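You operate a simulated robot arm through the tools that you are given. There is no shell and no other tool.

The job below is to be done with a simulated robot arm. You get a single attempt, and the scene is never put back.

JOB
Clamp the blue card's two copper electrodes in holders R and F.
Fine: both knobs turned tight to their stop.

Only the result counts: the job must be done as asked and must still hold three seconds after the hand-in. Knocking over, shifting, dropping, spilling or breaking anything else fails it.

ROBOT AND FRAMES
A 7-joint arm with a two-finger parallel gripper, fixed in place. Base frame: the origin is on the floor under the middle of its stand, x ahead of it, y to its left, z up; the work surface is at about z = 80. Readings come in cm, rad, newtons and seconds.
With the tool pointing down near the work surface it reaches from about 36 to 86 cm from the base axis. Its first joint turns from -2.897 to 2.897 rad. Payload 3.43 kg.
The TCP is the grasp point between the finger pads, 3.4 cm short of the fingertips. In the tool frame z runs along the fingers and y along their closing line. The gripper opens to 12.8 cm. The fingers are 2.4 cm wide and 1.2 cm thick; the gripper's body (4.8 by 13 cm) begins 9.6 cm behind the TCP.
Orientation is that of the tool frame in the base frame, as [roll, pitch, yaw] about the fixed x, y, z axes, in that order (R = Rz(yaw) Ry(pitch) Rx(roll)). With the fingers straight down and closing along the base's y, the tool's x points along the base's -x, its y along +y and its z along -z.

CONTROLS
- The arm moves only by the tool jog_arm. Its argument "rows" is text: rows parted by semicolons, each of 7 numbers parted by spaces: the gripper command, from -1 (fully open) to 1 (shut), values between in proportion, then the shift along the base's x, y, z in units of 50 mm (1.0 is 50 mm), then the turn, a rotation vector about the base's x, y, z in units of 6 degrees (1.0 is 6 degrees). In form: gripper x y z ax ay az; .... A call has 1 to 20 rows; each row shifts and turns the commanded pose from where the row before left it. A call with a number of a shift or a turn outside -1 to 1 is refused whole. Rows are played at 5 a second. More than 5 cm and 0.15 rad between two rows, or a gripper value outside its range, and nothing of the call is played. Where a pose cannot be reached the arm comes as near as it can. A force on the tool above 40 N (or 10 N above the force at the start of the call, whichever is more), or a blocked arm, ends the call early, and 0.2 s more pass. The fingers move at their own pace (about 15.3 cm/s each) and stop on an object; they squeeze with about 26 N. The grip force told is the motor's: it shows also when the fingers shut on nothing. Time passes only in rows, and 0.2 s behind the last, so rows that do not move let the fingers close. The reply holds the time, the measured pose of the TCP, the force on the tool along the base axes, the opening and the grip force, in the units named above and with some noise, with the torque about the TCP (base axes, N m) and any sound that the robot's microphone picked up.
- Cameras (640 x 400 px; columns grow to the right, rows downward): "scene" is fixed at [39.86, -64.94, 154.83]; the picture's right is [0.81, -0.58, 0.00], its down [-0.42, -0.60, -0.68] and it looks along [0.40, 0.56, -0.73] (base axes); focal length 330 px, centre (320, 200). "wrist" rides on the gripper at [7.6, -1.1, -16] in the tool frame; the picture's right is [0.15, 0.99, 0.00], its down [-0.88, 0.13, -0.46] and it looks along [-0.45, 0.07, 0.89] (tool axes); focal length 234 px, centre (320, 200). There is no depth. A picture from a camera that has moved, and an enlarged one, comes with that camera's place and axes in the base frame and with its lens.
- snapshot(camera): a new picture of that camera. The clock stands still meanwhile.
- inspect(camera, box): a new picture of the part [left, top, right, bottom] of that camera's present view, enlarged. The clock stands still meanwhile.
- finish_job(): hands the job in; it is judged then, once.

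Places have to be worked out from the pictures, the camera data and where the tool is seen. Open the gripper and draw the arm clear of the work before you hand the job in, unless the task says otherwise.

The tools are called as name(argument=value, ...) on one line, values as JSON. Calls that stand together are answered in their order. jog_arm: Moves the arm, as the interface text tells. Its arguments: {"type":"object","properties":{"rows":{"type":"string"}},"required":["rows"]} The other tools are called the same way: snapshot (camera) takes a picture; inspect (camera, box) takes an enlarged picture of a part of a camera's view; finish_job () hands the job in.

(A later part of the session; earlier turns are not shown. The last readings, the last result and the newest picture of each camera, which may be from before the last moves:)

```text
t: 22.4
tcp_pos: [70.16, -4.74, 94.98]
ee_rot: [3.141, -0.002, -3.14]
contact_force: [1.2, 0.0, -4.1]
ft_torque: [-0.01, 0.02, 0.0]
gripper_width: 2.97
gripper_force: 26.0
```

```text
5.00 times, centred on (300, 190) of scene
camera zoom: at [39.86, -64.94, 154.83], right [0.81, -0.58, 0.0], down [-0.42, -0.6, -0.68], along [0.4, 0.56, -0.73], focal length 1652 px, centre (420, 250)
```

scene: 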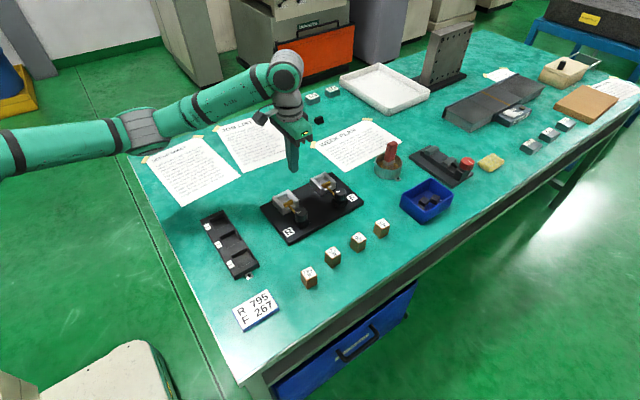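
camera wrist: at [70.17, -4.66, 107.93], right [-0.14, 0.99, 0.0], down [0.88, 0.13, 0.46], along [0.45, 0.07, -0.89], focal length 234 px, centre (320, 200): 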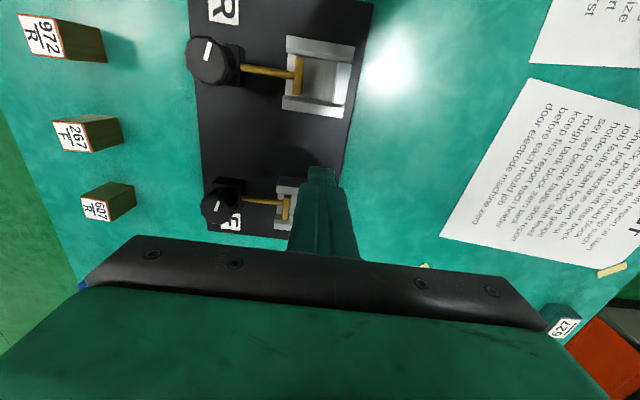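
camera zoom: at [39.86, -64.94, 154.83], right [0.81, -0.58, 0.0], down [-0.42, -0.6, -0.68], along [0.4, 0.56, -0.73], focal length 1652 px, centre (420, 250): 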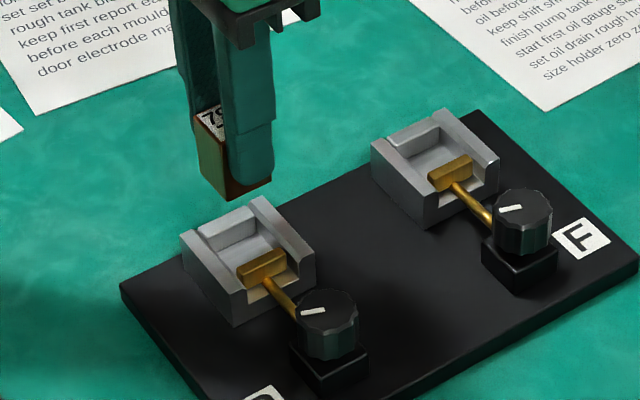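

The camera shows the electrode's y-extent (-6.1 to -3.24) falling just inside the pocket (-6.24 to -3.15), with x centred to within 0.1. I lower to just above the holder, then check again.

jog_arm(rows="1 0.01 0 -0.06 0 0 0; 1 0 0 -0.14 0 0 0; 1 0 0 -0.24 0 0 0; 1 0 0 -0.24 0 0 0; 1 0 0 -0.2 0 0 0; 1 0 0 -0.12 0 0 0; 1 0 0 -0.05 0 0 0; 1 0 0 0 0 0 0; 1 0 0 0 0 0 0")

inspect(camera="wrist", box=[240, 110, 400, 220])

inspect(camera="scene", box=[265, 175, 325, 225])

```text
t: 24.4
tcp_pos: [70.27, -4.78, 89.62]
ee_rot: [3.142, 0.001, -3.14]
contact_force: [-0.2, -0.5, -3.3]
ft_torque: [0.02, 0.0, 0.01]
gripper_width: 2.97
gripper_force: 26.0
```

```text
3.64 times, centred on (320, 165) of wrist
camera zoom: at [62.6, -5.9, 105.61], right [-0.15, 0.99, 0.0], down [0.88, 0.13, 0.46], along [0.45, 0.07, -0.89], focal length 852 px, centre (320, 327)
```

zoom: 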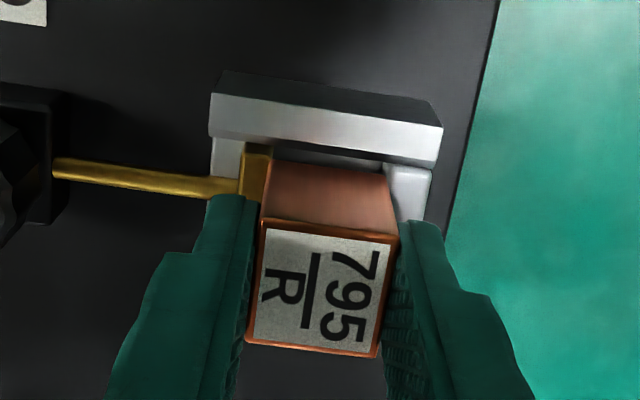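

```text
8.00 times, centred on (295, 200) of scene
camera zoom: at [39.86, -64.94, 154.83], right [0.81, -0.58, 0.0], down [-0.42, -0.6, -0.68], along [0.4, 0.56, -0.73], focal length 2642 px, centre (520, 200)
```

zoom: 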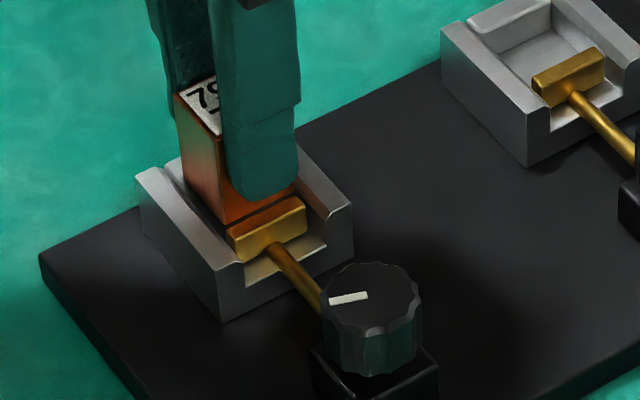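

The electrode bottom is just above the pocket. I'll enlarge the contact region to compare its edges with the pusher and jaw.

inspect(camera="wrist", box=[295, 135, 355, 180])

inspect(camera="scene", box=[278, 190, 308, 215])

```text
8.89 times, centred on (325, 158) of wrist
camera zoom: at [62.6, -5.9, 105.61], right [-0.15, 0.99, 0.0], down [0.88, 0.13, 0.46], along [0.45, 0.07, -0.89], focal length 2082 px, centre (276, 578)
```

zoom: 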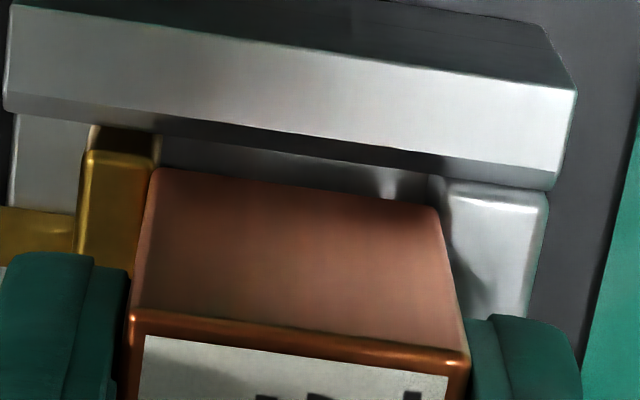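

```text
16.00 times, centred on (293, 202) of scene
camera zoom: at [39.86, -64.94, 154.83], right [0.81, -0.58, 0.0], down [-0.42, -0.6, -0.68], along [0.4, 0.56, -0.73], focal length 5285 px, centre (752, 160)
```

zoom: 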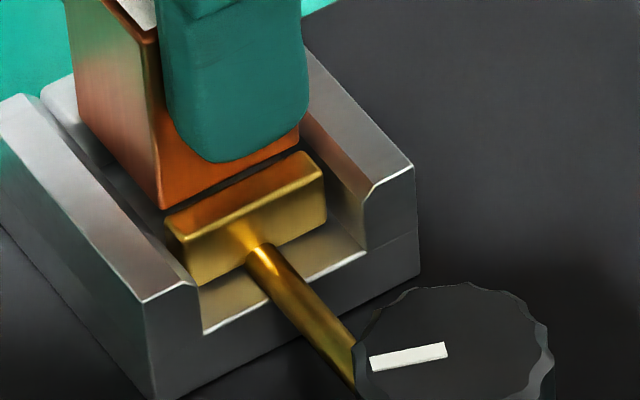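

Edges: electrode spans y≈-6.24 to -3.27, gap -6.23 to -3.155, so a +0.06 cm shift in y centres it. I apply that and descend slowly, watching force.

jog_arm(rows="1 0 0.012 0 0 0 0; 1 0 0 -0.03 0 0 0; 1 0 0 -0.04 0 0 0; 1 0 0 -0.04 0 0 0; 1 0 0 -0.04 0 0 0; 1 0 0 -0.03 0 0 0; 1 0 0 0 0 0 0; 1 0 0 0 0 0 0")

inspect(camera="wrist", box=[295, 135, 355, 180])

inspect(camera="scene", box=[278, 190, 308, 215])

```text
t: 26.2
tcp_pos: [70.25, -4.81, 88.86]
ee_rot: [-3.141, -0.001, -3.141]
contact_force: [0.2, -7.4, 2.0]
ft_torque: [-0.3, -0.02, -0.12]
gripper_width: 2.98
gripper_force: 25.8
```

```text
8.89 times, centred on (325, 158) of wrist
camera zoom: at [62.61, -5.87, 104.69], right [-0.15, 0.99, 0.0], down [0.88, 0.13, 0.46], along [0.45, 0.07, -0.89], focal length 2082 px, centre (276, 578)
```

zoom: 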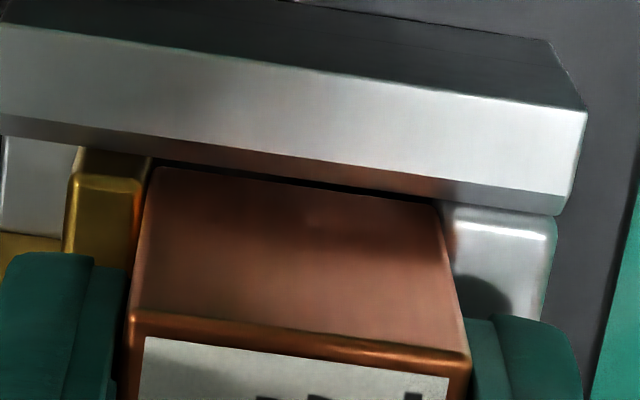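

```text
16.00 times, centred on (293, 202) of scene
camera zoom: at [39.86, -64.94, 154.83], right [0.81, -0.58, 0.0], down [-0.42, -0.6, -0.68], along [0.4, 0.56, -0.73], focal length 5285 px, centre (752, 160)
```

zoom: 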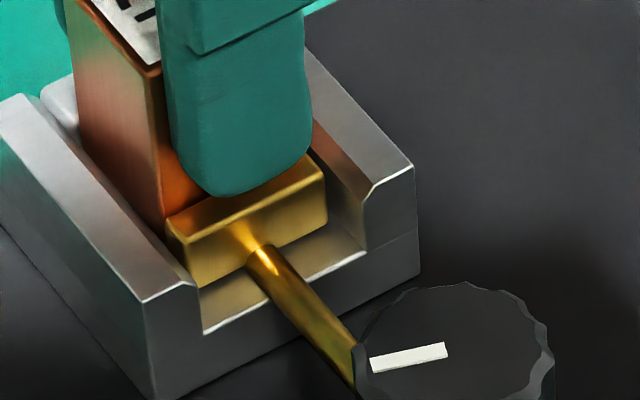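

A -7.4 N y-force shows the electrode touching the back jaw's edge. I ease the command -y by about 0.1 cm and recheck the force.

jog_arm(rows="1 0 -0.01 0 0 0 0; 1 0 -0.008 0 0 0 0; 1 0 0 0 0 0 0; 1 0 0 0 0 0 0")

```text
t: 27.2
tcp_pos: [70.19, -4.79, 88.66]
ee_rot: [-3.141, 0.001, -3.141]
contact_force: [1.7, -2.1, -6.3]
ft_torque: [-0.11, -0.05, -0.16]
gripper_width: 2.95
gripper_force: 25.6
```

The lateral force has eased to about -2 N and the tool dropped a little. I continue down in small steps.

jog_arm(rows="1 0 -0.003 -0.03 0 0 0; 1 0 0 -0.03 0 0 0; 1 0 0 -0.03 0 0 0; 1 0 0 0 0 0 0; 1 0 0 0 0 0 0")

inspect(camera="wrist", box=[295, 135, 355, 180])

inspect(camera="scene", box=[278, 190, 308, 215])

```text
t: 28.4
tcp_pos: [70.14, -4.81, 88.3]
ee_rot: [-3.141, 0.001, -3.141]
contact_force: [1.5, 1.8, -1.5]
ft_torque: [0.08, -0.04, -0.07]
gripper_width: 2.95
gripper_force: 26.6
```

```text
8.89 times, centred on (325, 158) of wrist
camera zoom: at [62.59, -5.9, 104.3], right [-0.15, 0.99, 0.0], down [0.88, 0.13, 0.46], along [0.45, 0.07, -0.89], focal length 2082 px, centre (276, 578)
```

zoom: 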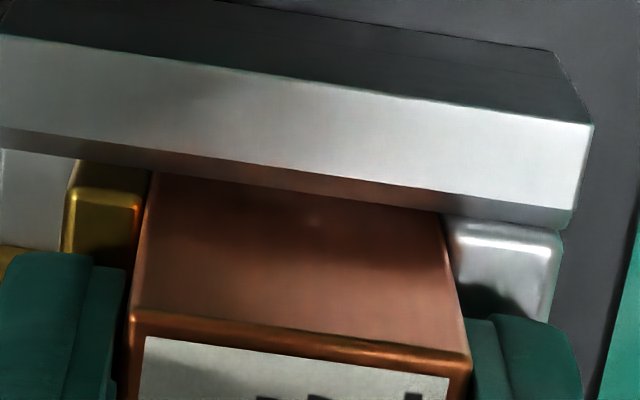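

```text
16.00 times, centred on (293, 202) of scene
camera zoom: at [39.86, -64.94, 154.83], right [0.81, -0.58, 0.0], down [-0.42, -0.6, -0.68], along [0.4, 0.56, -0.73], focal length 5285 px, centre (752, 160)
```

zoom: 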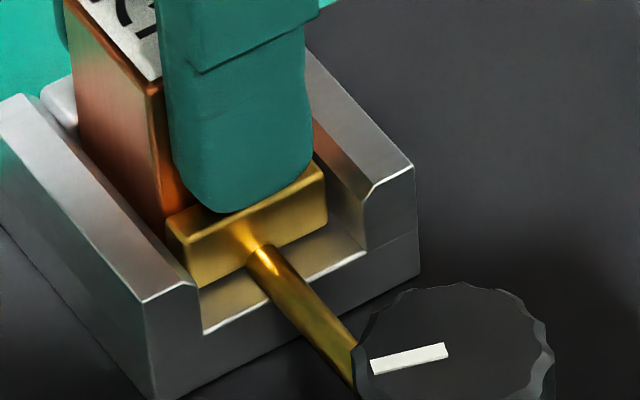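

The block is sliding in with only small forces (tips about z 84.9). I continue down slowly toward the floor of the pocket.

jog_arm(rows="1 0 0.002 -0.03 0 0 0; 1 0 0 -0.03 0 0 0; 1 0 0 -0.03 0 0 0; 1 0 0 0 0 0 0; 1 0 0 0 0 0 0")

inspect(camera="wrist", box=[295, 135, 355, 180])

inspect(camera="scene", box=[278, 190, 308, 215])

```text
t: 29.6
tcp_pos: [70.2, -4.81, 88.03]
ee_rot: [-3.141, 0.0, -3.14]
contact_force: [-2.0, 2.1, 13.3]
ft_torque: [0.1, -0.11, -0.07]
gripper_width: 2.99
gripper_force: 26.0
```

```text
8.89 times, centred on (325, 158) of wrist
camera zoom: at [62.56, -5.88, 103.94], right [-0.15, 0.99, 0.0], down [0.88, 0.13, 0.46], along [0.45, 0.07, -0.89], focal length 2082 px, centre (276, 578)
```

zoom: 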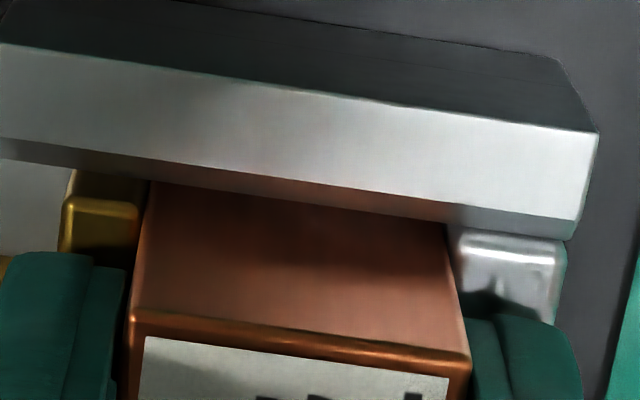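

```text
16.00 times, centred on (293, 202) of scene
camera zoom: at [39.86, -64.94, 154.83], right [0.81, -0.58, 0.0], down [-0.42, -0.6, -0.68], along [0.4, 0.56, -0.73], focal length 5285 px, centre (752, 160)
```

zoom: 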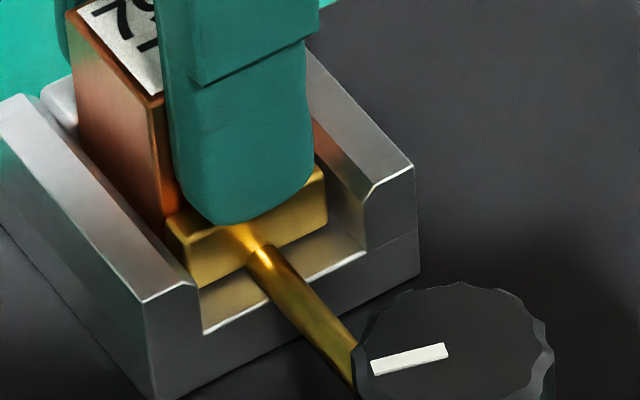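

Upward force rose to about 16 N at TCP z 88.03 with little side force and no slip, consistent with the block sitting on the pocket floor. I relax the push, open the fingers and rise clear to look.

jog_arm(rows="1 0 0 0.03 0 0 0; 1 0 0 0 0 0 0; 0.5 0 0 0 0 0 0; 0.3 0 0 0 0 0 0; 0.3 0 0 0 0 0 0; 0.2 0 0 0.2 0 0 0; 0.2 0 0 0.5 0 0 0; 0 0 0 0.6 0 0 0; 0 0 0 0.6 0 0 0; 0 0 0 0 0 0 0; 0 0 0 0 0 0 0")

inspect(camera="wrist", box=[240, 80, 400, 200])

inspect(camera="scene", box=[260, 170, 330, 225])

```text
t: 32.0
tcp_pos: [70.09, -4.93, 97.56]
ee_rot: [-3.141, 0.001, -3.139]
contact_force: [0.0, -0.7, 0.0]
ft_torque: [0.02, 0.01, 0.0]
gripper_width: 6.39
gripper_force: 0.1
```

```text
3.33 times, centred on (320, 140) of wrist
camera zoom: at [62.55, -5.95, 113.49], right [-0.15, 0.99, 0.0], down [0.88, 0.13, 0.46], along [0.45, 0.07, -0.89], focal length 781 px, centre (320, 400)
```

zoom: 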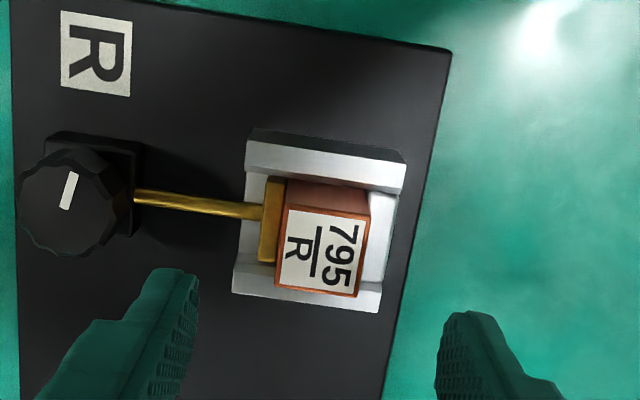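

```text
7.27 times, centred on (295, 198) of scene
camera zoom: at [39.86, -64.94, 154.83], right [0.81, -0.58, 0.0], down [-0.42, -0.6, -0.68], along [0.4, 0.56, -0.73], focal length 2402 px, centre (502, 218)
```

zoom: 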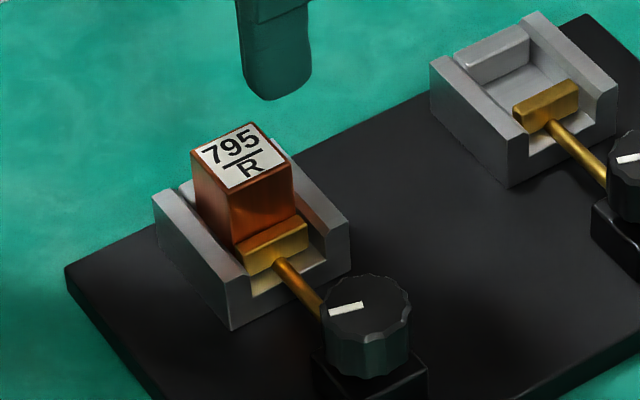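

795 sits upright and level in pocket R. Next I go to knob R (centre ≈(70.13,-13.7), top z≈86.4), pre-rotating the hand +90° so I'll have a long clockwise turn available, and look from there.

jog_arm(rows="0 0 -0.44 -0.12 0 0 0; 0 0 -0.44 -0.12 0 0 0; 0 0 -0.44 -0.12 0 0 0; 0 0 -0.44 -0.12 0 0 0; 0 0 0 0 0 0 1; 0 0 0 0 0 0 1; 0 0 0 0 0 0 1; 0 0 0 0 0 0 1; 0 0 0 0 0 0 1; 0 0 0 0 0 0 1; 0 0 0 0 0 0 1; 0 0 0 0 0 0 1; 0 0 0 0 0 0 1; 0 0 0 0 0 0 1; 0 0 0 0 0 0 1; 0 0 0 0 0 0 1; 0 0 0 0 0 0 1; 0 0 0 0 0 0 1; 0 0 0 0 0 0 1; 0 0 0 0 0 0 0")

snapshot(camera="wrist")

inspect(camera="wrist", box=[250, 80, 390, 220])

snapshot(camera="scene")

```text
t: 36.2
tcp_pos: [70.19, -13.67, 95.08]
ee_rot: [3.141, 0.001, -1.567]
contact_force: [-0.6, 0.4, -0.2]
ft_torque: [-0.02, 0.0, 0.01]
gripper_width: 6.43
gripper_force: 0.0
```

```text
taken
camera wrist: at [71.29, -21.19, 111.08], right [-0.99, -0.15, 0.0], down [-0.13, 0.88, 0.46], along [-0.07, 0.45, -0.89], focal length 234 px, centre (320, 200)
```

wrist: 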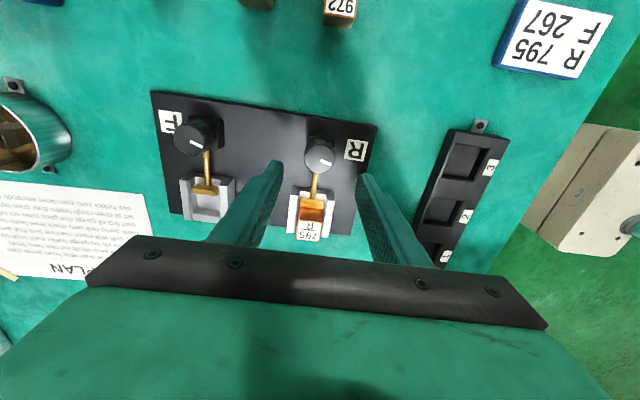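

```text
2.86 times, centred on (320, 150) of wrist
camera zoom: at [71.29, -21.19, 111.08], right [-0.99, -0.15, 0.0], down [-0.13, 0.88, 0.46], along [-0.07, 0.45, -0.89], focal length 669 px, centre (320, 343)
```

zoom: 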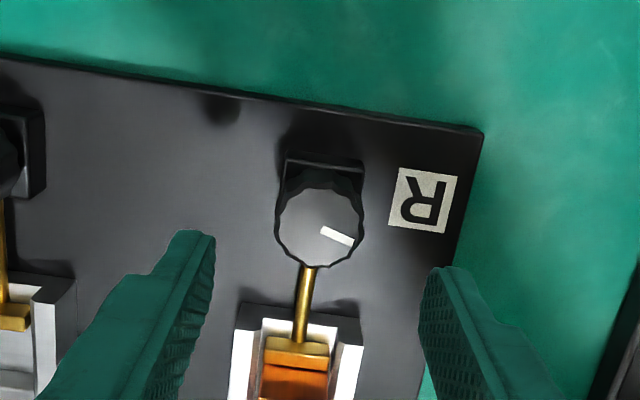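

```text
taken
```

scene: 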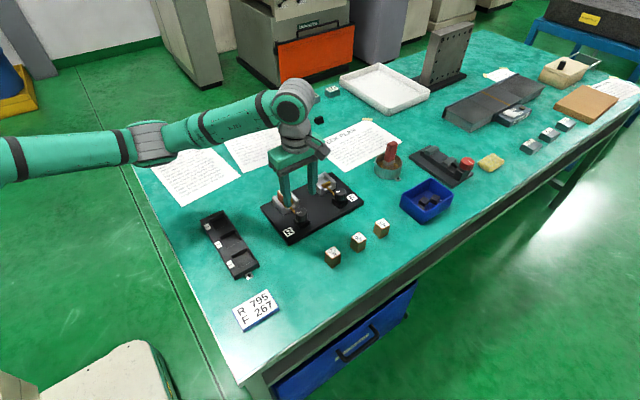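

The +90° turn worked. The knob's centre measures (70.2,-13.6) and its diameter about 3.35 cm. I lower so the fingertips straddle it at z≈84.9 and close on it.

jog_arm(rows="0 0 0.01 -0.4 0 0 0; 0 0 0 -0.5 0 0 0; 0 0 0 -0.3 0 0 0; 0 0 0 -0.15 0 0 0; 0 0 0 0 0 0 0; 0.3 0 0 0 0 0 0; 0.4 0 0 0 0 0 0; 0.5 0 0 0 0 0 0; 1 0 0 0 0 0 0; 1 0 0 0 0 0 0; 1 0 0 0 0 0 0")

inspect(camera="wrist", box=[250, 110, 390, 240])

inspect(camera="scene", box=[260, 180, 330, 240])

```text
t: 38.6
tcp_pos: [70.21, -13.56, 88.32]
ee_rot: [-3.141, 0.001, -1.569]
contact_force: [4.8, -0.4, -1.5]
ft_torque: [-0.08, 0.24, 0.04]
gripper_width: 3.37
gripper_force: 45.3
```

```text
3.08 times, centred on (320, 175) of wrist
camera zoom: at [71.32, -21.11, 104.32], right [-0.99, -0.15, 0.0], down [-0.13, 0.88, 0.46], along [-0.07, 0.45, -0.89], focal length 720 px, centre (320, 277)
```

zoom: 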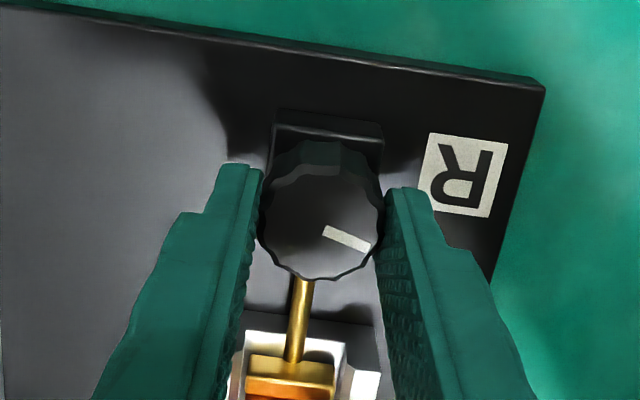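

```text
6.67 times, centred on (295, 210) of scene
camera zoom: at [39.86, -64.94, 154.83], right [0.81, -0.58, 0.0], down [-0.42, -0.6, -0.68], along [0.4, 0.56, -0.73], focal length 2202 px, centre (487, 133)
```

zoom: 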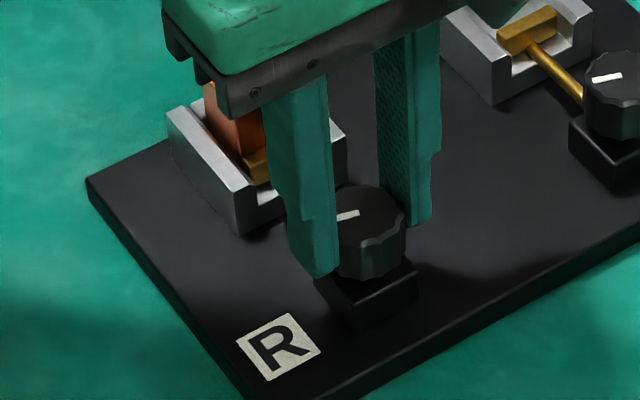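

Knob R is gripped (3.37 cm). I try a first clockwise 12° turn, nudging +x to relieve the side force, and watch the torque, pointer and pusher.

jog_arm(rows="1 0.008 0 0 0 0 0; 1 0 0 0 0 0 -0.5; 1 0 0 0 0 0 -0.5; 1 0 0 0 0 0 -0.5; 1 0 0 0 0 0 -0.5; 1 0 0 0 0 0 0; 1 0 0 0 0 0 0")

inspect(camera="wrist", box=[250, 110, 390, 240])

inspect(camera="scene", box=[260, 180, 330, 240])

```text
t: 40.2
tcp_pos: [70.17, -13.54, 88.28]
ee_rot: [3.142, 0.0, -1.778]
contact_force: [1.4, -1.0, -6.0]
ft_torque: [0.12, -0.03, 0.7]
gripper_width: 3.3
gripper_force: 44.8
```

```text
3.08 times, centred on (320, 175) of wrist
camera zoom: at [69.75, -21.19, 104.33], right [-1.0, 0.06, 0.0], down [0.05, 0.89, 0.46], along [0.03, 0.46, -0.89], focal length 720 px, centre (320, 277)
```

zoom: 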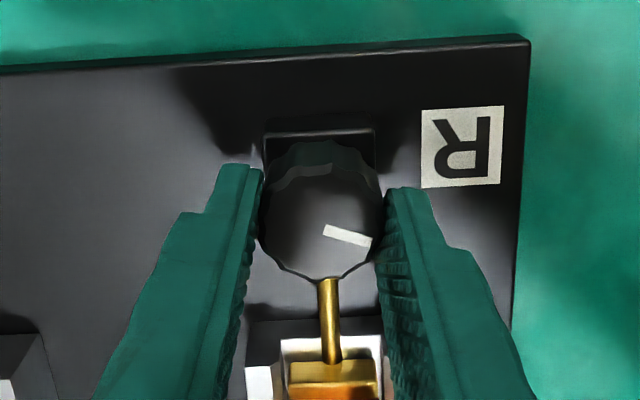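

```text
6.67 times, centred on (295, 210) of scene
camera zoom: at [39.86, -64.94, 154.83], right [0.81, -0.58, 0.0], down [-0.42, -0.6, -0.68], along [0.4, 0.56, -0.73], focal length 2202 px, centre (487, 133)
```

zoom: 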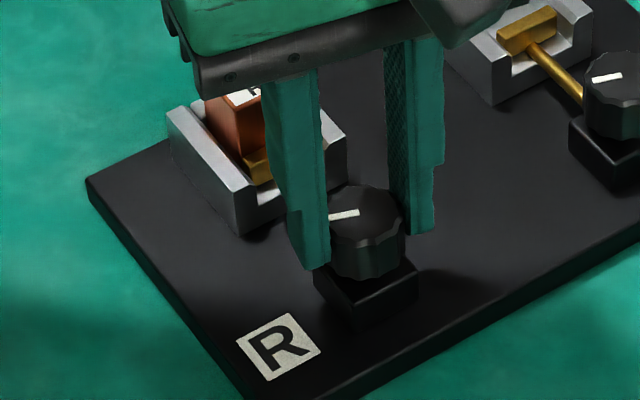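

Clockwise gives a strong 0.7 N·m resistance and the pointer moved only about 5°. This may be the open stop rather than the tightening direction, so I go back and test a small counter-clockwise turn.

jog_arm(rows="1 0 0 0 0 0 0.5; 1 0 0 0 0 0 0.5; 1 0 0 0 0 0 0.5; 1 0 0 0 0 0 0.5; 1 0 0 0 0 0 0; 1 0 0 0 0 0 0")

inspect(camera="wrist", box=[250, 110, 390, 240])

jog_arm(rows="1 0 0 0 0 0 0.5; 1 0 0 0 0 0 0.5; 1 0 0 0 0 0 0; 1 0 0 0 0 0 0")

inspect(camera="wrist", box=[250, 110, 390, 240])

```text
t: 41.6
tcp_pos: [70.28, -13.61, 88.44]
ee_rot: [3.141, 0.0, -1.57]
contact_force: [-1.3, 1.6, -3.4]
ft_torque: [-0.05, 0.28, -0.02]
gripper_width: 3.35
gripper_force: 45.4
```

```text
3.08 times, centred on (320, 175) of wrist
camera zoom: at [71.32, -21.11, 104.33], right [-0.99, -0.15, 0.0], down [-0.13, 0.88, 0.46], along [-0.07, 0.45, -0.89], focal length 720 px, centre (320, 277)
```

zoom: 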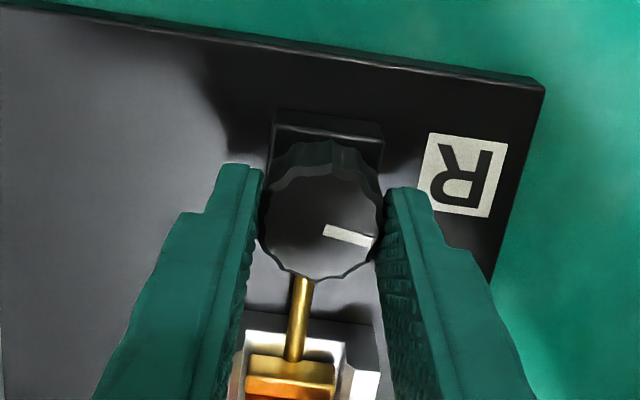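

```text
t: 42.6
tcp_pos: [70.19, -13.48, 88.35]
ee_rot: [-3.141, 0.0, -1.464]
contact_force: [-4.6, 3.9, -3.8]
ft_torque: [-0.09, 0.03, 0.0]
gripper_width: 3.32
gripper_force: 45.1
```

```text
3.08 times, centred on (320, 175) of wrist
camera zoom: at [72.1, -20.96, 104.33], right [-0.97, -0.25, 0.0], down [-0.22, 0.86, 0.46], along [-0.11, 0.44, -0.89], focal length 720 px, centre (320, 277)
```

zoom: 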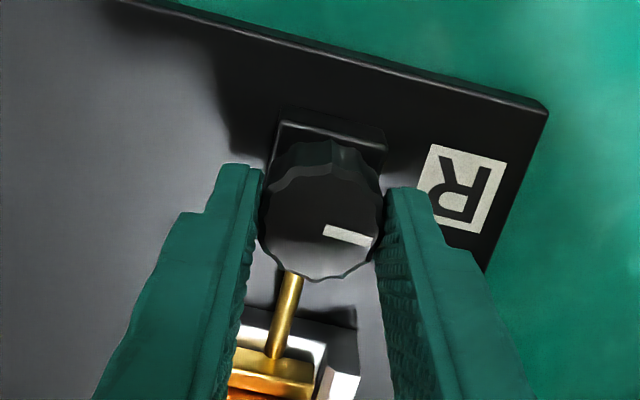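

Counter-clockwise turns freely with no torque. I need to see which way the pusher moves, so I'll look closely at the pusher from both cameras.

inspect(camera="scene", box=[275, 185, 315, 220])

inspect(camera="wrist", box=[290, 190, 340, 240])

```text
11.43 times, centred on (295, 202) of scene
camera zoom: at [39.86, -64.94, 154.83], right [0.81, -0.58, 0.0], down [-0.42, -0.6, -0.68], along [0.4, 0.56, -0.73], focal length 3775 px, centre (606, 171)
```

zoom: 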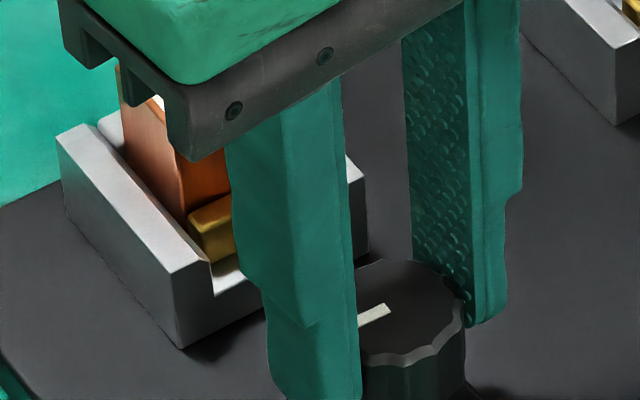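

```text
8.00 times, centred on (315, 215) of wrist
camera zoom: at [72.1, -20.96, 104.33], right [-0.97, -0.25, 0.0], down [-0.22, 0.86, 0.46], along [-0.11, 0.44, -0.89], focal length 1873 px, centre (360, 80)
```

zoom: 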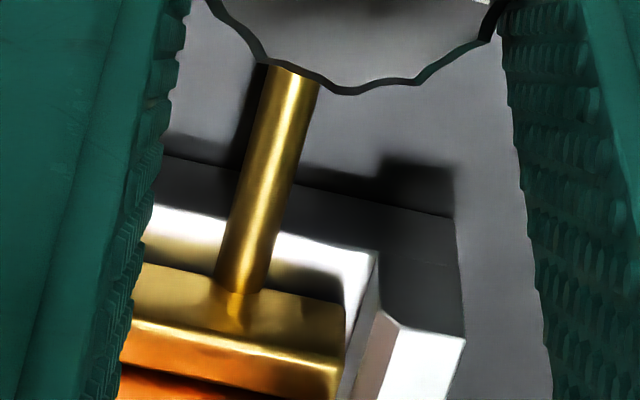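

From this angle the pusher motion isn't discernible yet. I turn counter-clockwise a further 30° slowly, watching the torque and the pusher position.

jog_arm(rows="1 0 0 0 0 0 0.5; 1 0 0 0 0 0 0.5; 1 0 0 0 0 0 0.5; 1 0 0 0 0 0 0.5; 1 0 0 0 0 0 0.5; 1 0 0 0 0 0 0.5; 1 0 0 0 0 0 0.5; 1 0 0 0 0 0 0.5; 1 0 0 0 0 0 0.5; 1 0 0 0 0 0 0.5; 1 0 0 0 0 0 0; 1 0 0 0 0 0 0")

inspect(camera="scene", box=[275, 185, 315, 220])

inspect(camera="wrist", box=[250, 110, 390, 240])

```text
t: 45.2
tcp_pos: [70.14, -13.55, 88.36]
ee_rot: [-3.141, 0.002, -0.941]
contact_force: [-29.6, 2.8, -3.7]
ft_torque: [-0.4, 0.54, -0.03]
gripper_width: 3.34
gripper_force: 44.7
```

```text
11.43 times, centred on (295, 202) of scene
camera zoom: at [39.86, -64.94, 154.83], right [0.81, -0.58, 0.0], down [-0.42, -0.6, -0.68], along [0.4, 0.56, -0.73], focal length 3775 px, centre (606, 171)
```

zoom: 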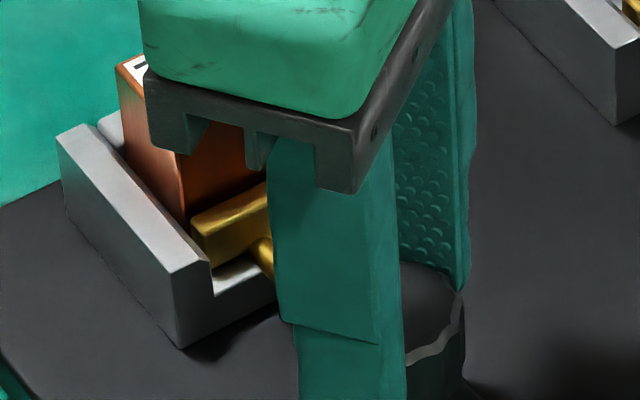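

```text
3.08 times, centred on (320, 175) of wrist
camera zoom: at [75.49, -19.04, 104.33], right [-0.71, -0.7, 0.0], down [-0.62, 0.63, 0.46], along [-0.32, 0.33, -0.89], focal length 720 px, centre (320, 277)
```

zoom: 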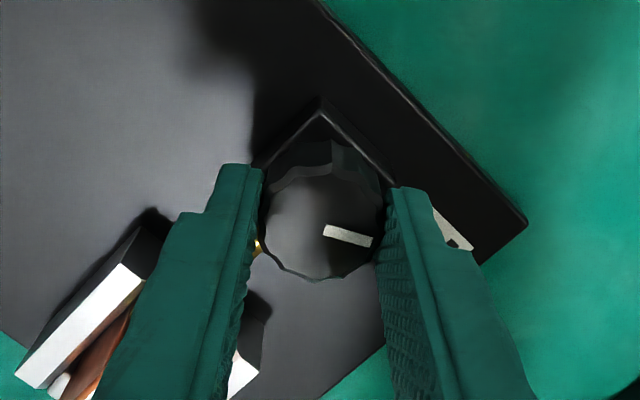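

A -29.6 N side force in x has built up at the knob, so the hand is off the knob axis. I relieve it by shifting the command slightly -x and check the readings.

jog_arm(rows="1 -0.02 0 0 0 0 0; 1 -0.01 0 0 0 0 0; 1 0 0 0 0 0 0; 1 0 0 0 0 0 0")

inspect(camera="scene", box=[260, 170, 330, 240])

```text
t: 46.2
tcp_pos: [70.09, -13.6, 88.42]
ee_rot: [-3.14, 0.001, -0.941]
contact_force: [-9.4, -3.1, -7.3]
ft_torque: [0.64, 0.53, -0.01]
gripper_width: 3.32
gripper_force: 45.5
```

```text
5.71 times, centred on (295, 205) of scene
camera zoom: at [39.86, -64.94, 154.83], right [0.81, -0.58, 0.0], down [-0.42, -0.6, -0.68], along [0.4, 0.56, -0.73], focal length 1887 px, centre (463, 171)
```

zoom: 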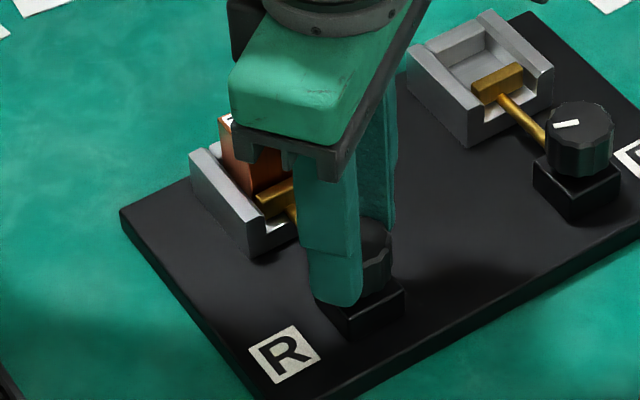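

The side force fell to -9 N. I open and rise, returning the hand to the -1.57 yaw, to look at the pointer angle and whether the pusher advanced or retracted.

jog_arm(rows="0.5 0 0 0 0 0 0; 0.3 0 0 0 0 0 0; 0 0 0 0 0 0 0; 0 0 0 0.3 0 0 0; 0 0 0 0.6 0 0 0; 0 0 0 0.5 0 0 -1; 0 0 0 0 0 0 -1; 0 0 0 0 0 0 -1; 0 0 0 0 0 0 -1; 0 0 0 0 0 0 -1; 0 0 0 0 0 0 -1; 0 0 0 0 0 0 0; 0 0 0 0 0 0 0")

inspect(camera="wrist", box=[250, 80, 390, 240])

inspect(camera="scene", box=[260, 170, 330, 240])

```text
t: 49.0
tcp_pos: [70.02, -13.58, 95.38]
ee_rot: [3.141, 0.0, -1.569]
contact_force: [0.5, -0.6, 0.0]
ft_torque: [0.01, -0.02, -0.01]
gripper_width: 6.4
gripper_force: 0.0
```

```text
2.50 times, centred on (320, 160) of wrist
camera zoom: at [71.19, -21.12, 111.35], right [-0.99, -0.15, 0.0], down [-0.13, 0.88, 0.46], along [-0.07, 0.45, -0.89], focal length 585 px, centre (320, 300)
```

zoom: 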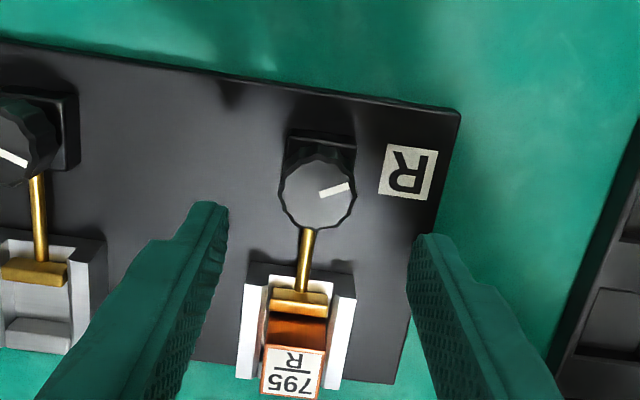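

```text
5.71 times, centred on (295, 205) of scene
camera zoom: at [39.86, -64.94, 154.83], right [0.81, -0.58, 0.0], down [-0.42, -0.6, -0.68], along [0.4, 0.56, -0.73], focal length 1887 px, centre (463, 171)
```

zoom: 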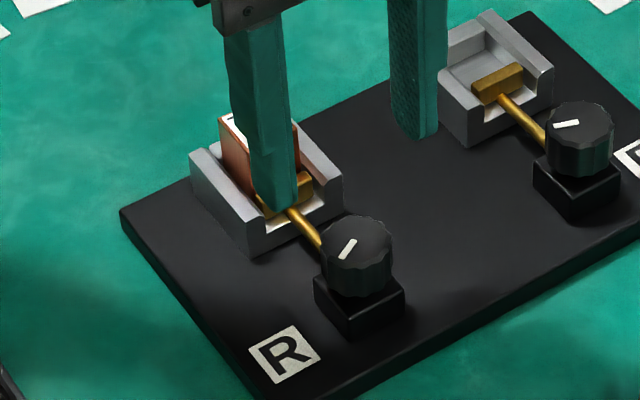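

The R pointer has turned counter-clockwise about 37° and the board hasn't moved. I zoom in on the pusher to compare it with F's untouched one.

inspect(camera="wrist", box=[285, 175, 345, 225])

inspect(camera="wrist", box=[185, 165, 245, 215])

inspect(camera="scene", box=[280, 190, 310, 215])

```text
8.00 times, centred on (315, 200) of wrist
camera zoom: at [71.19, -21.12, 111.35], right [-0.99, -0.15, 0.0], down [-0.13, 0.88, 0.46], along [-0.07, 0.45, -0.89], focal length 1873 px, centre (360, 200)
```

zoom: 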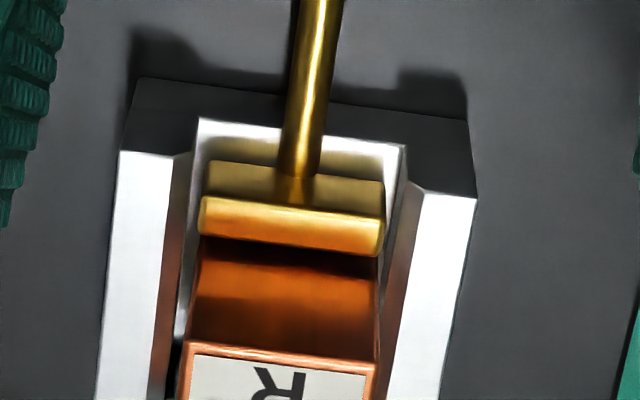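

```text
8.00 times, centred on (215, 190) of wrist
camera zoom: at [71.19, -21.12, 111.35], right [-0.99, -0.15, 0.0], down [-0.13, 0.88, 0.46], along [-0.07, 0.45, -0.89], focal length 1873 px, centre (1160, 280)
```

zoom: 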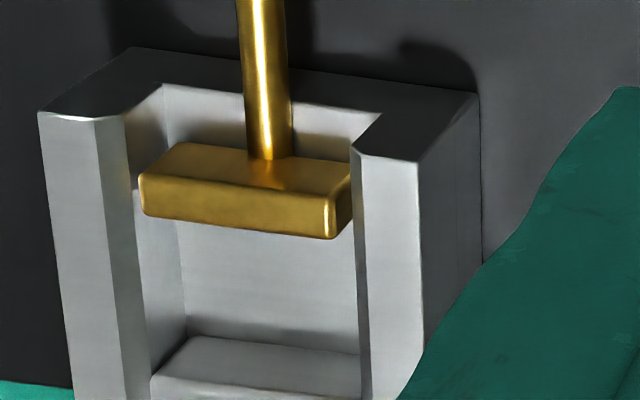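

```text
16.00 times, centred on (295, 202) of scene
camera zoom: at [39.86, -64.94, 154.83], right [0.81, -0.58, 0.0], down [-0.42, -0.6, -0.68], along [0.4, 0.56, -0.73], focal length 5285 px, centre (720, 160)
```

zoom: 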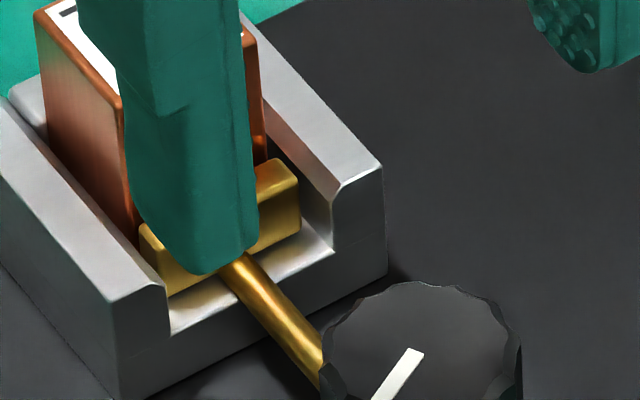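

Comparing edges, R's pusher top sits about 0.2 cm further back than F's, so counter-clockwise opens and clockwise tightens. The earlier clockwise resistance was the electrode being clamped. I regrip knob R here and turn clockwise, checking forces on the way.

jog_arm(rows="0 0.04 0 -0.4 0 0 0; 0 0 -0.005 -0.5 0 0 0; 0 0 0 -0.35 0 0 0; 0 0 0 -0.15 0 0 0; 0 0 0 0 0 0 0; 0.3 0 0 0 0 0 0; 0.4 0 0 0 0 0 0; 0.5 0 0 0 0 0 0; 1 0 0 0 0 0 0; 1 0 0 0 0 0 0; 1 0 0 0 0 0 0")

inspect(camera="wrist", box=[250, 110, 390, 240])

```text
t: 51.4
tcp_pos: [70.13, -13.55, 88.4]
ee_rot: [3.141, 0.0, -1.569]
contact_force: [-9.4, 1.6, -0.5]
ft_torque: [0.14, 0.33, -0.01]
gripper_width: 3.35
gripper_force: 44.7
```

```text
3.08 times, centred on (320, 175) of wrist
camera zoom: at [71.33, -21.14, 104.34], right [-0.99, -0.15, 0.0], down [-0.13, 0.88, 0.46], along [-0.07, 0.45, -0.89], focal length 720 px, centre (320, 277)
```

zoom: 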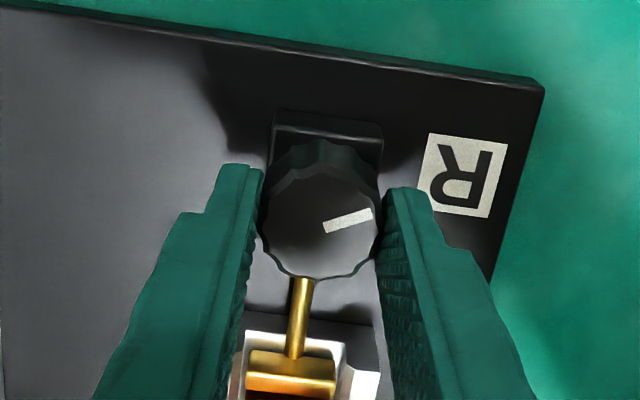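

The force shows I'm 0.07 cm off; I correct it and take a reference close-up of the pusher before turning.

jog_arm(rows="1 -0.014 0 0 0 0 0; 1 0 0 0 0 0 0")

inspect(camera="wrist", box=[290, 200, 340, 240])

inspect(camera="scene", box=[275, 185, 315, 220])

```text
t: 52.0
tcp_pos: [70.12, -13.58, 88.39]
ee_rot: [3.14, 0.0, -1.571]
contact_force: [-4.2, -0.7, -2.5]
ft_torque: [0.55, 0.17, -0.02]
gripper_width: 3.33
gripper_force: 45.1
```

```text
10.00 times, centred on (315, 220) of wrist
camera zoom: at [71.31, -21.14, 104.35], right [-0.99, -0.15, 0.0], down [-0.13, 0.88, 0.46], along [-0.07, 0.45, -0.89], focal length 2342 px, centre (370, 0)
```

zoom: 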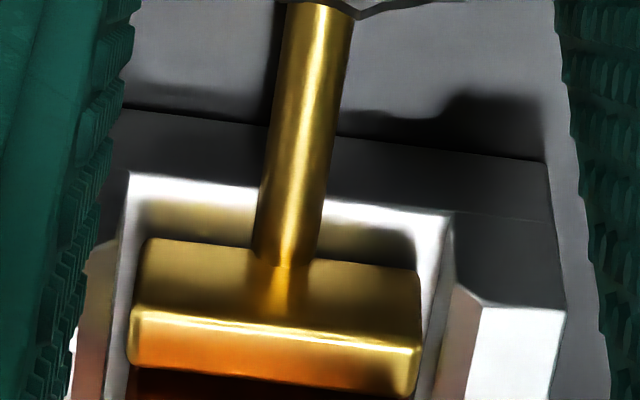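

```text
11.43 times, centred on (295, 202) of scene
camera zoom: at [39.86, -64.94, 154.83], right [0.81, -0.58, 0.0], down [-0.42, -0.6, -0.68], along [0.4, 0.56, -0.73], focal length 3775 px, centre (606, 171)
```

zoom: 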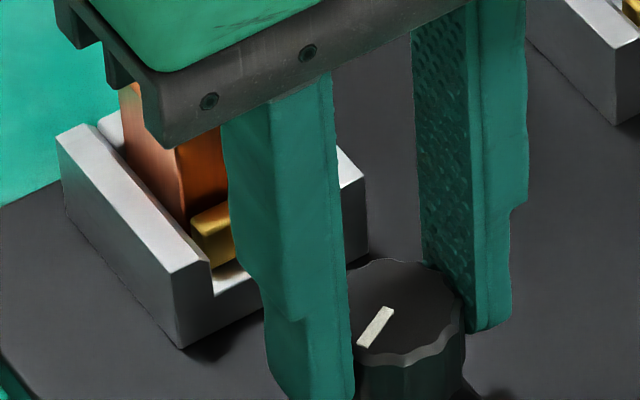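

The comparison again shows the pusher retracted (toward -y) with counter-clockwise. Now I turn clockwise 24° and check forces.

jog_arm(rows="1 -0.004 0 0 0 0 0; 1 0 0 0 0 0 -0.5; 1 0 0 0 0 0 -0.5; 1 0 0 0 0 0 -0.5; 1 0 0 0 0 0 -0.5; 1 0 0 0 0 0 -0.5; 1 0 0 0 0 0 -0.5; 1 0 0 0 0 0 -0.5; 1 0 0 0 0 0 -0.5; 1 0 0 0 0 0 0; 1 0 0 0 0 0 0")

inspect(camera="wrist", box=[250, 110, 390, 240])

```text
t: 54.4
tcp_pos: [70.15, -13.52, 88.25]
ee_rot: [-3.139, -0.001, -1.987]
contact_force: [17.1, -4.2, -4.3]
ft_torque: [-0.33, -0.3, -0.02]
gripper_width: 3.34
gripper_force: 45.4
```

```text
3.08 times, centred on (320, 175) of wrist
camera zoom: at [68.17, -20.94, 104.35], right [-0.96, 0.27, 0.0], down [0.24, 0.86, 0.46], along [0.12, 0.44, -0.89], focal length 720 px, centre (320, 277)
```

zoom: 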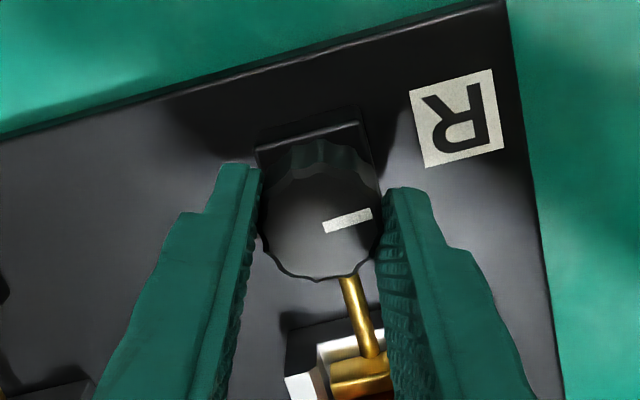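

The side force reverses with rotation direction, which means the knob's axis is about 0.3 cm further in -y than my grip centre (≈-13.85). I open, shift -y 0.3 cm and regrip.

jog_arm(rows="0.4 0 0 0 0 0 0; 0.2 0 0 0 0 0 0; 0.2 0 -0.032 0 0 0 0; 0.2 0 -0.032 0 0 0 0; 0.2 0 0 0 0 0 0; 0.4 0 0 0 0 0 0; 0.5 0 0 0 0 0 0; 1 0 0 0 0 0 0; 1 0 0 0 0 0 0; 1 0 0 0 0 0 0")

inspect(camera="wrist", box=[250, 110, 390, 240])

```text
t: 56.6
tcp_pos: [70.12, -13.89, 88.48]
ee_rot: [-3.141, 0.0, -1.988]
contact_force: [-8.1, 3.6, 1.2]
ft_torque: [0.12, 0.39, 0.02]
gripper_width: 3.32
gripper_force: 44.9
```

```text
3.08 times, centred on (320, 175) of wrist
camera zoom: at [68.07, -21.27, 104.33], right [-0.96, 0.27, 0.0], down [0.24, 0.86, 0.46], along [0.12, 0.44, -0.89], focal length 720 px, centre (320, 277)
```

zoom: 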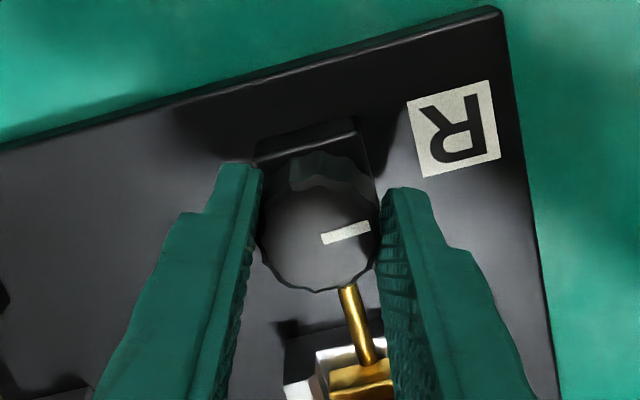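

The image shows the knob disc and grip slightly offset now, but rotation about the true hinge axis is what matters. I relieve the remaining force and test another 12° clockwise to see if the side force stays low.

jog_arm(rows="1 -0.012 0.006 0 0 0 0; 1 0 0 0 0 0 0; 1 0 0 0 0 0 -0.5; 1 0 0 0 0 0 -0.5; 1 0 0 0 0 0 0; 1 0 0 0 0 0 0")

inspect(camera="wrist", box=[250, 110, 390, 240])

```text
t: 58.0
tcp_pos: [70.03, -13.9, 88.42]
ee_rot: [3.141, 0.0, -2.093]
contact_force: [-5.7, 2.6, 1.6]
ft_torque: [-0.14, 0.22, -0.01]
gripper_width: 3.36
gripper_force: 45.0
```

```text
3.08 times, centred on (320, 175) of wrist
camera zoom: at [67.27, -20.99, 104.34], right [-0.93, 0.37, 0.0], down [0.33, 0.83, 0.46], along [0.17, 0.42, -0.89], focal length 720 px, centre (320, 277)
```

zoom: 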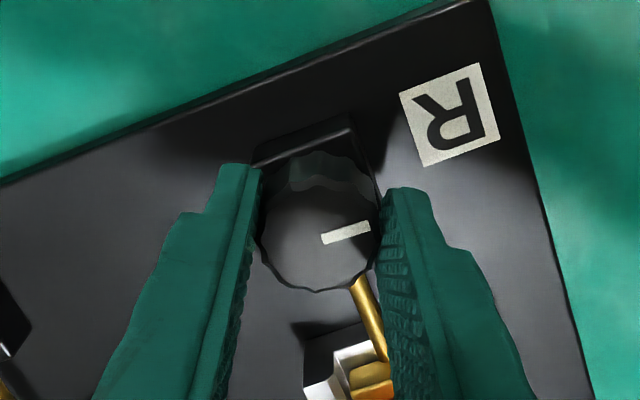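

Side force stays small and the knob follows. By the pointer I'm about 7° short of the original angle, so I keep turning clockwise towards the stop.

jog_arm(rows="1 -0.008 0.004 0 0 0 0; 1 0 0 0 0 0 -0.5; 1 0 0 0 0 0 -0.5; 1 0 0 0 0 0 0; 1 0 0 0 0 0 0")

jog_arm(rows="1 0 0 0 0 0 -0.5; 1 0 0 0 0 0 -0.5; 1 0 0 0 0 0 0; 1 0 0 0 0 0 0")

inspect(camera="wrist", box=[250, 110, 390, 240])

```text
t: 59.2
tcp_pos: [70.1, -13.86, 88.37]
ee_rot: [-3.14, -0.001, -2.197]
contact_force: [-0.9, -4.1, 3.6]
ft_torque: [-0.02, 0.0, 0.0]
gripper_width: 3.35
gripper_force: 44.8
```

```text
t: 60.2
tcp_pos: [70.05, -13.82, 88.33]
ee_rot: [3.141, -0.001, -2.303]
contact_force: [-2.0, -5.3, 5.3]
ft_torque: [-0.23, 0.14, 0.01]
gripper_width: 3.33
gripper_force: 44.4
```

```text
3.08 times, centred on (320, 175) of wrist
camera zoom: at [65.81, -20.23, 104.34], right [-0.83, 0.55, 0.0], down [0.49, 0.74, 0.46], along [0.25, 0.38, -0.89], focal length 720 px, centre (320, 277)
```

zoom: 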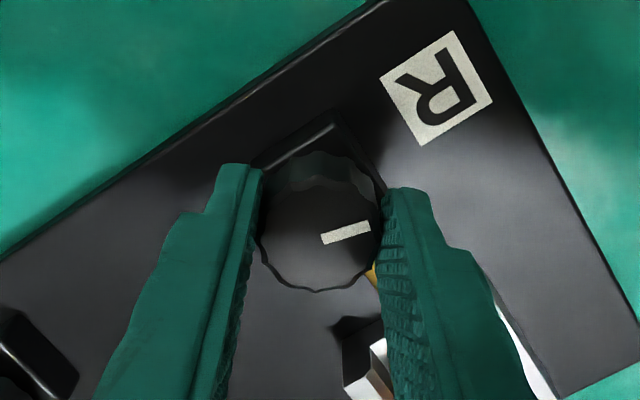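

The knob is now about 5° clockwise of its start with no resistance yet. I continue in small steps, watching the z-torque.

jog_arm(rows="1 0 0 0 0 0 -0.5; 1 0 0 0 0 0 -0.5; 1 0 0 0 0 0 0; 1 0 0 0 0 0 0")

jog_arm(rows="1 0 0 0 0 0 -0.5; 1 0 0 0 0 0 -0.5; 1 0 0 0 0 0 0; 1 0 0 0 0 0 0")

inspect(camera="wrist", box=[250, 110, 390, 240])

inspect(camera="scene", box=[275, 185, 315, 220])

```text
t: 61.2
tcp_pos: [70.13, -13.82, 88.3]
ee_rot: [-3.141, 0.0, -2.407]
contact_force: [-4.6, -4.0, 2.1]
ft_torque: [-0.12, -0.07, 0.61]
gripper_width: 3.32
gripper_force: 44.7
```

```text
t: 62.2
tcp_pos: [70.04, -13.84, 88.4]
ee_rot: [3.141, 0.001, -2.51]
contact_force: [7.0, 2.3, -0.7]
ft_torque: [0.43, 0.01, 0.67]
gripper_width: 3.37
gripper_force: 45.1
```

```text
3.08 times, centred on (320, 175) of wrist
camera zoom: at [64.64, -19.13, 104.33], right [-0.7, 0.71, 0.0], down [0.63, 0.62, 0.46], along [0.33, 0.32, -0.89], focal length 720 px, centre (320, 277)
```

zoom: 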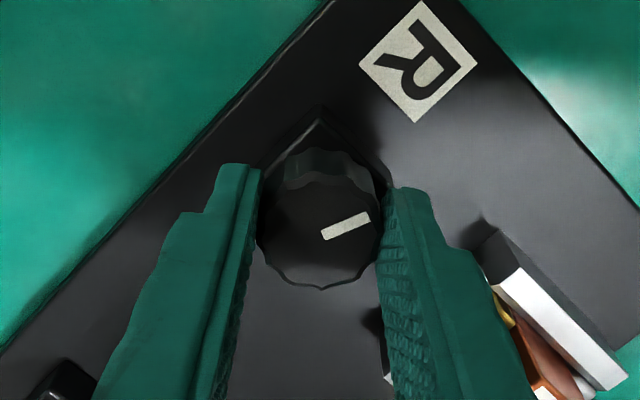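

```text
11.43 times, centred on (295, 202) of scene
camera zoom: at [39.86, -64.94, 154.83], right [0.81, -0.58, 0.0], down [-0.42, -0.6, -0.68], along [0.4, 0.56, -0.73], focal length 3775 px, centre (606, 171)
```

zoom: 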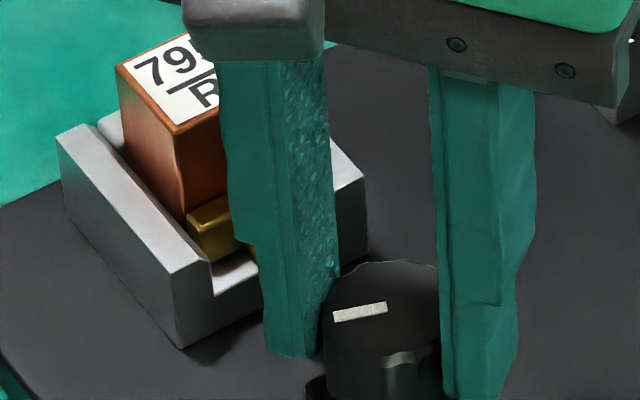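

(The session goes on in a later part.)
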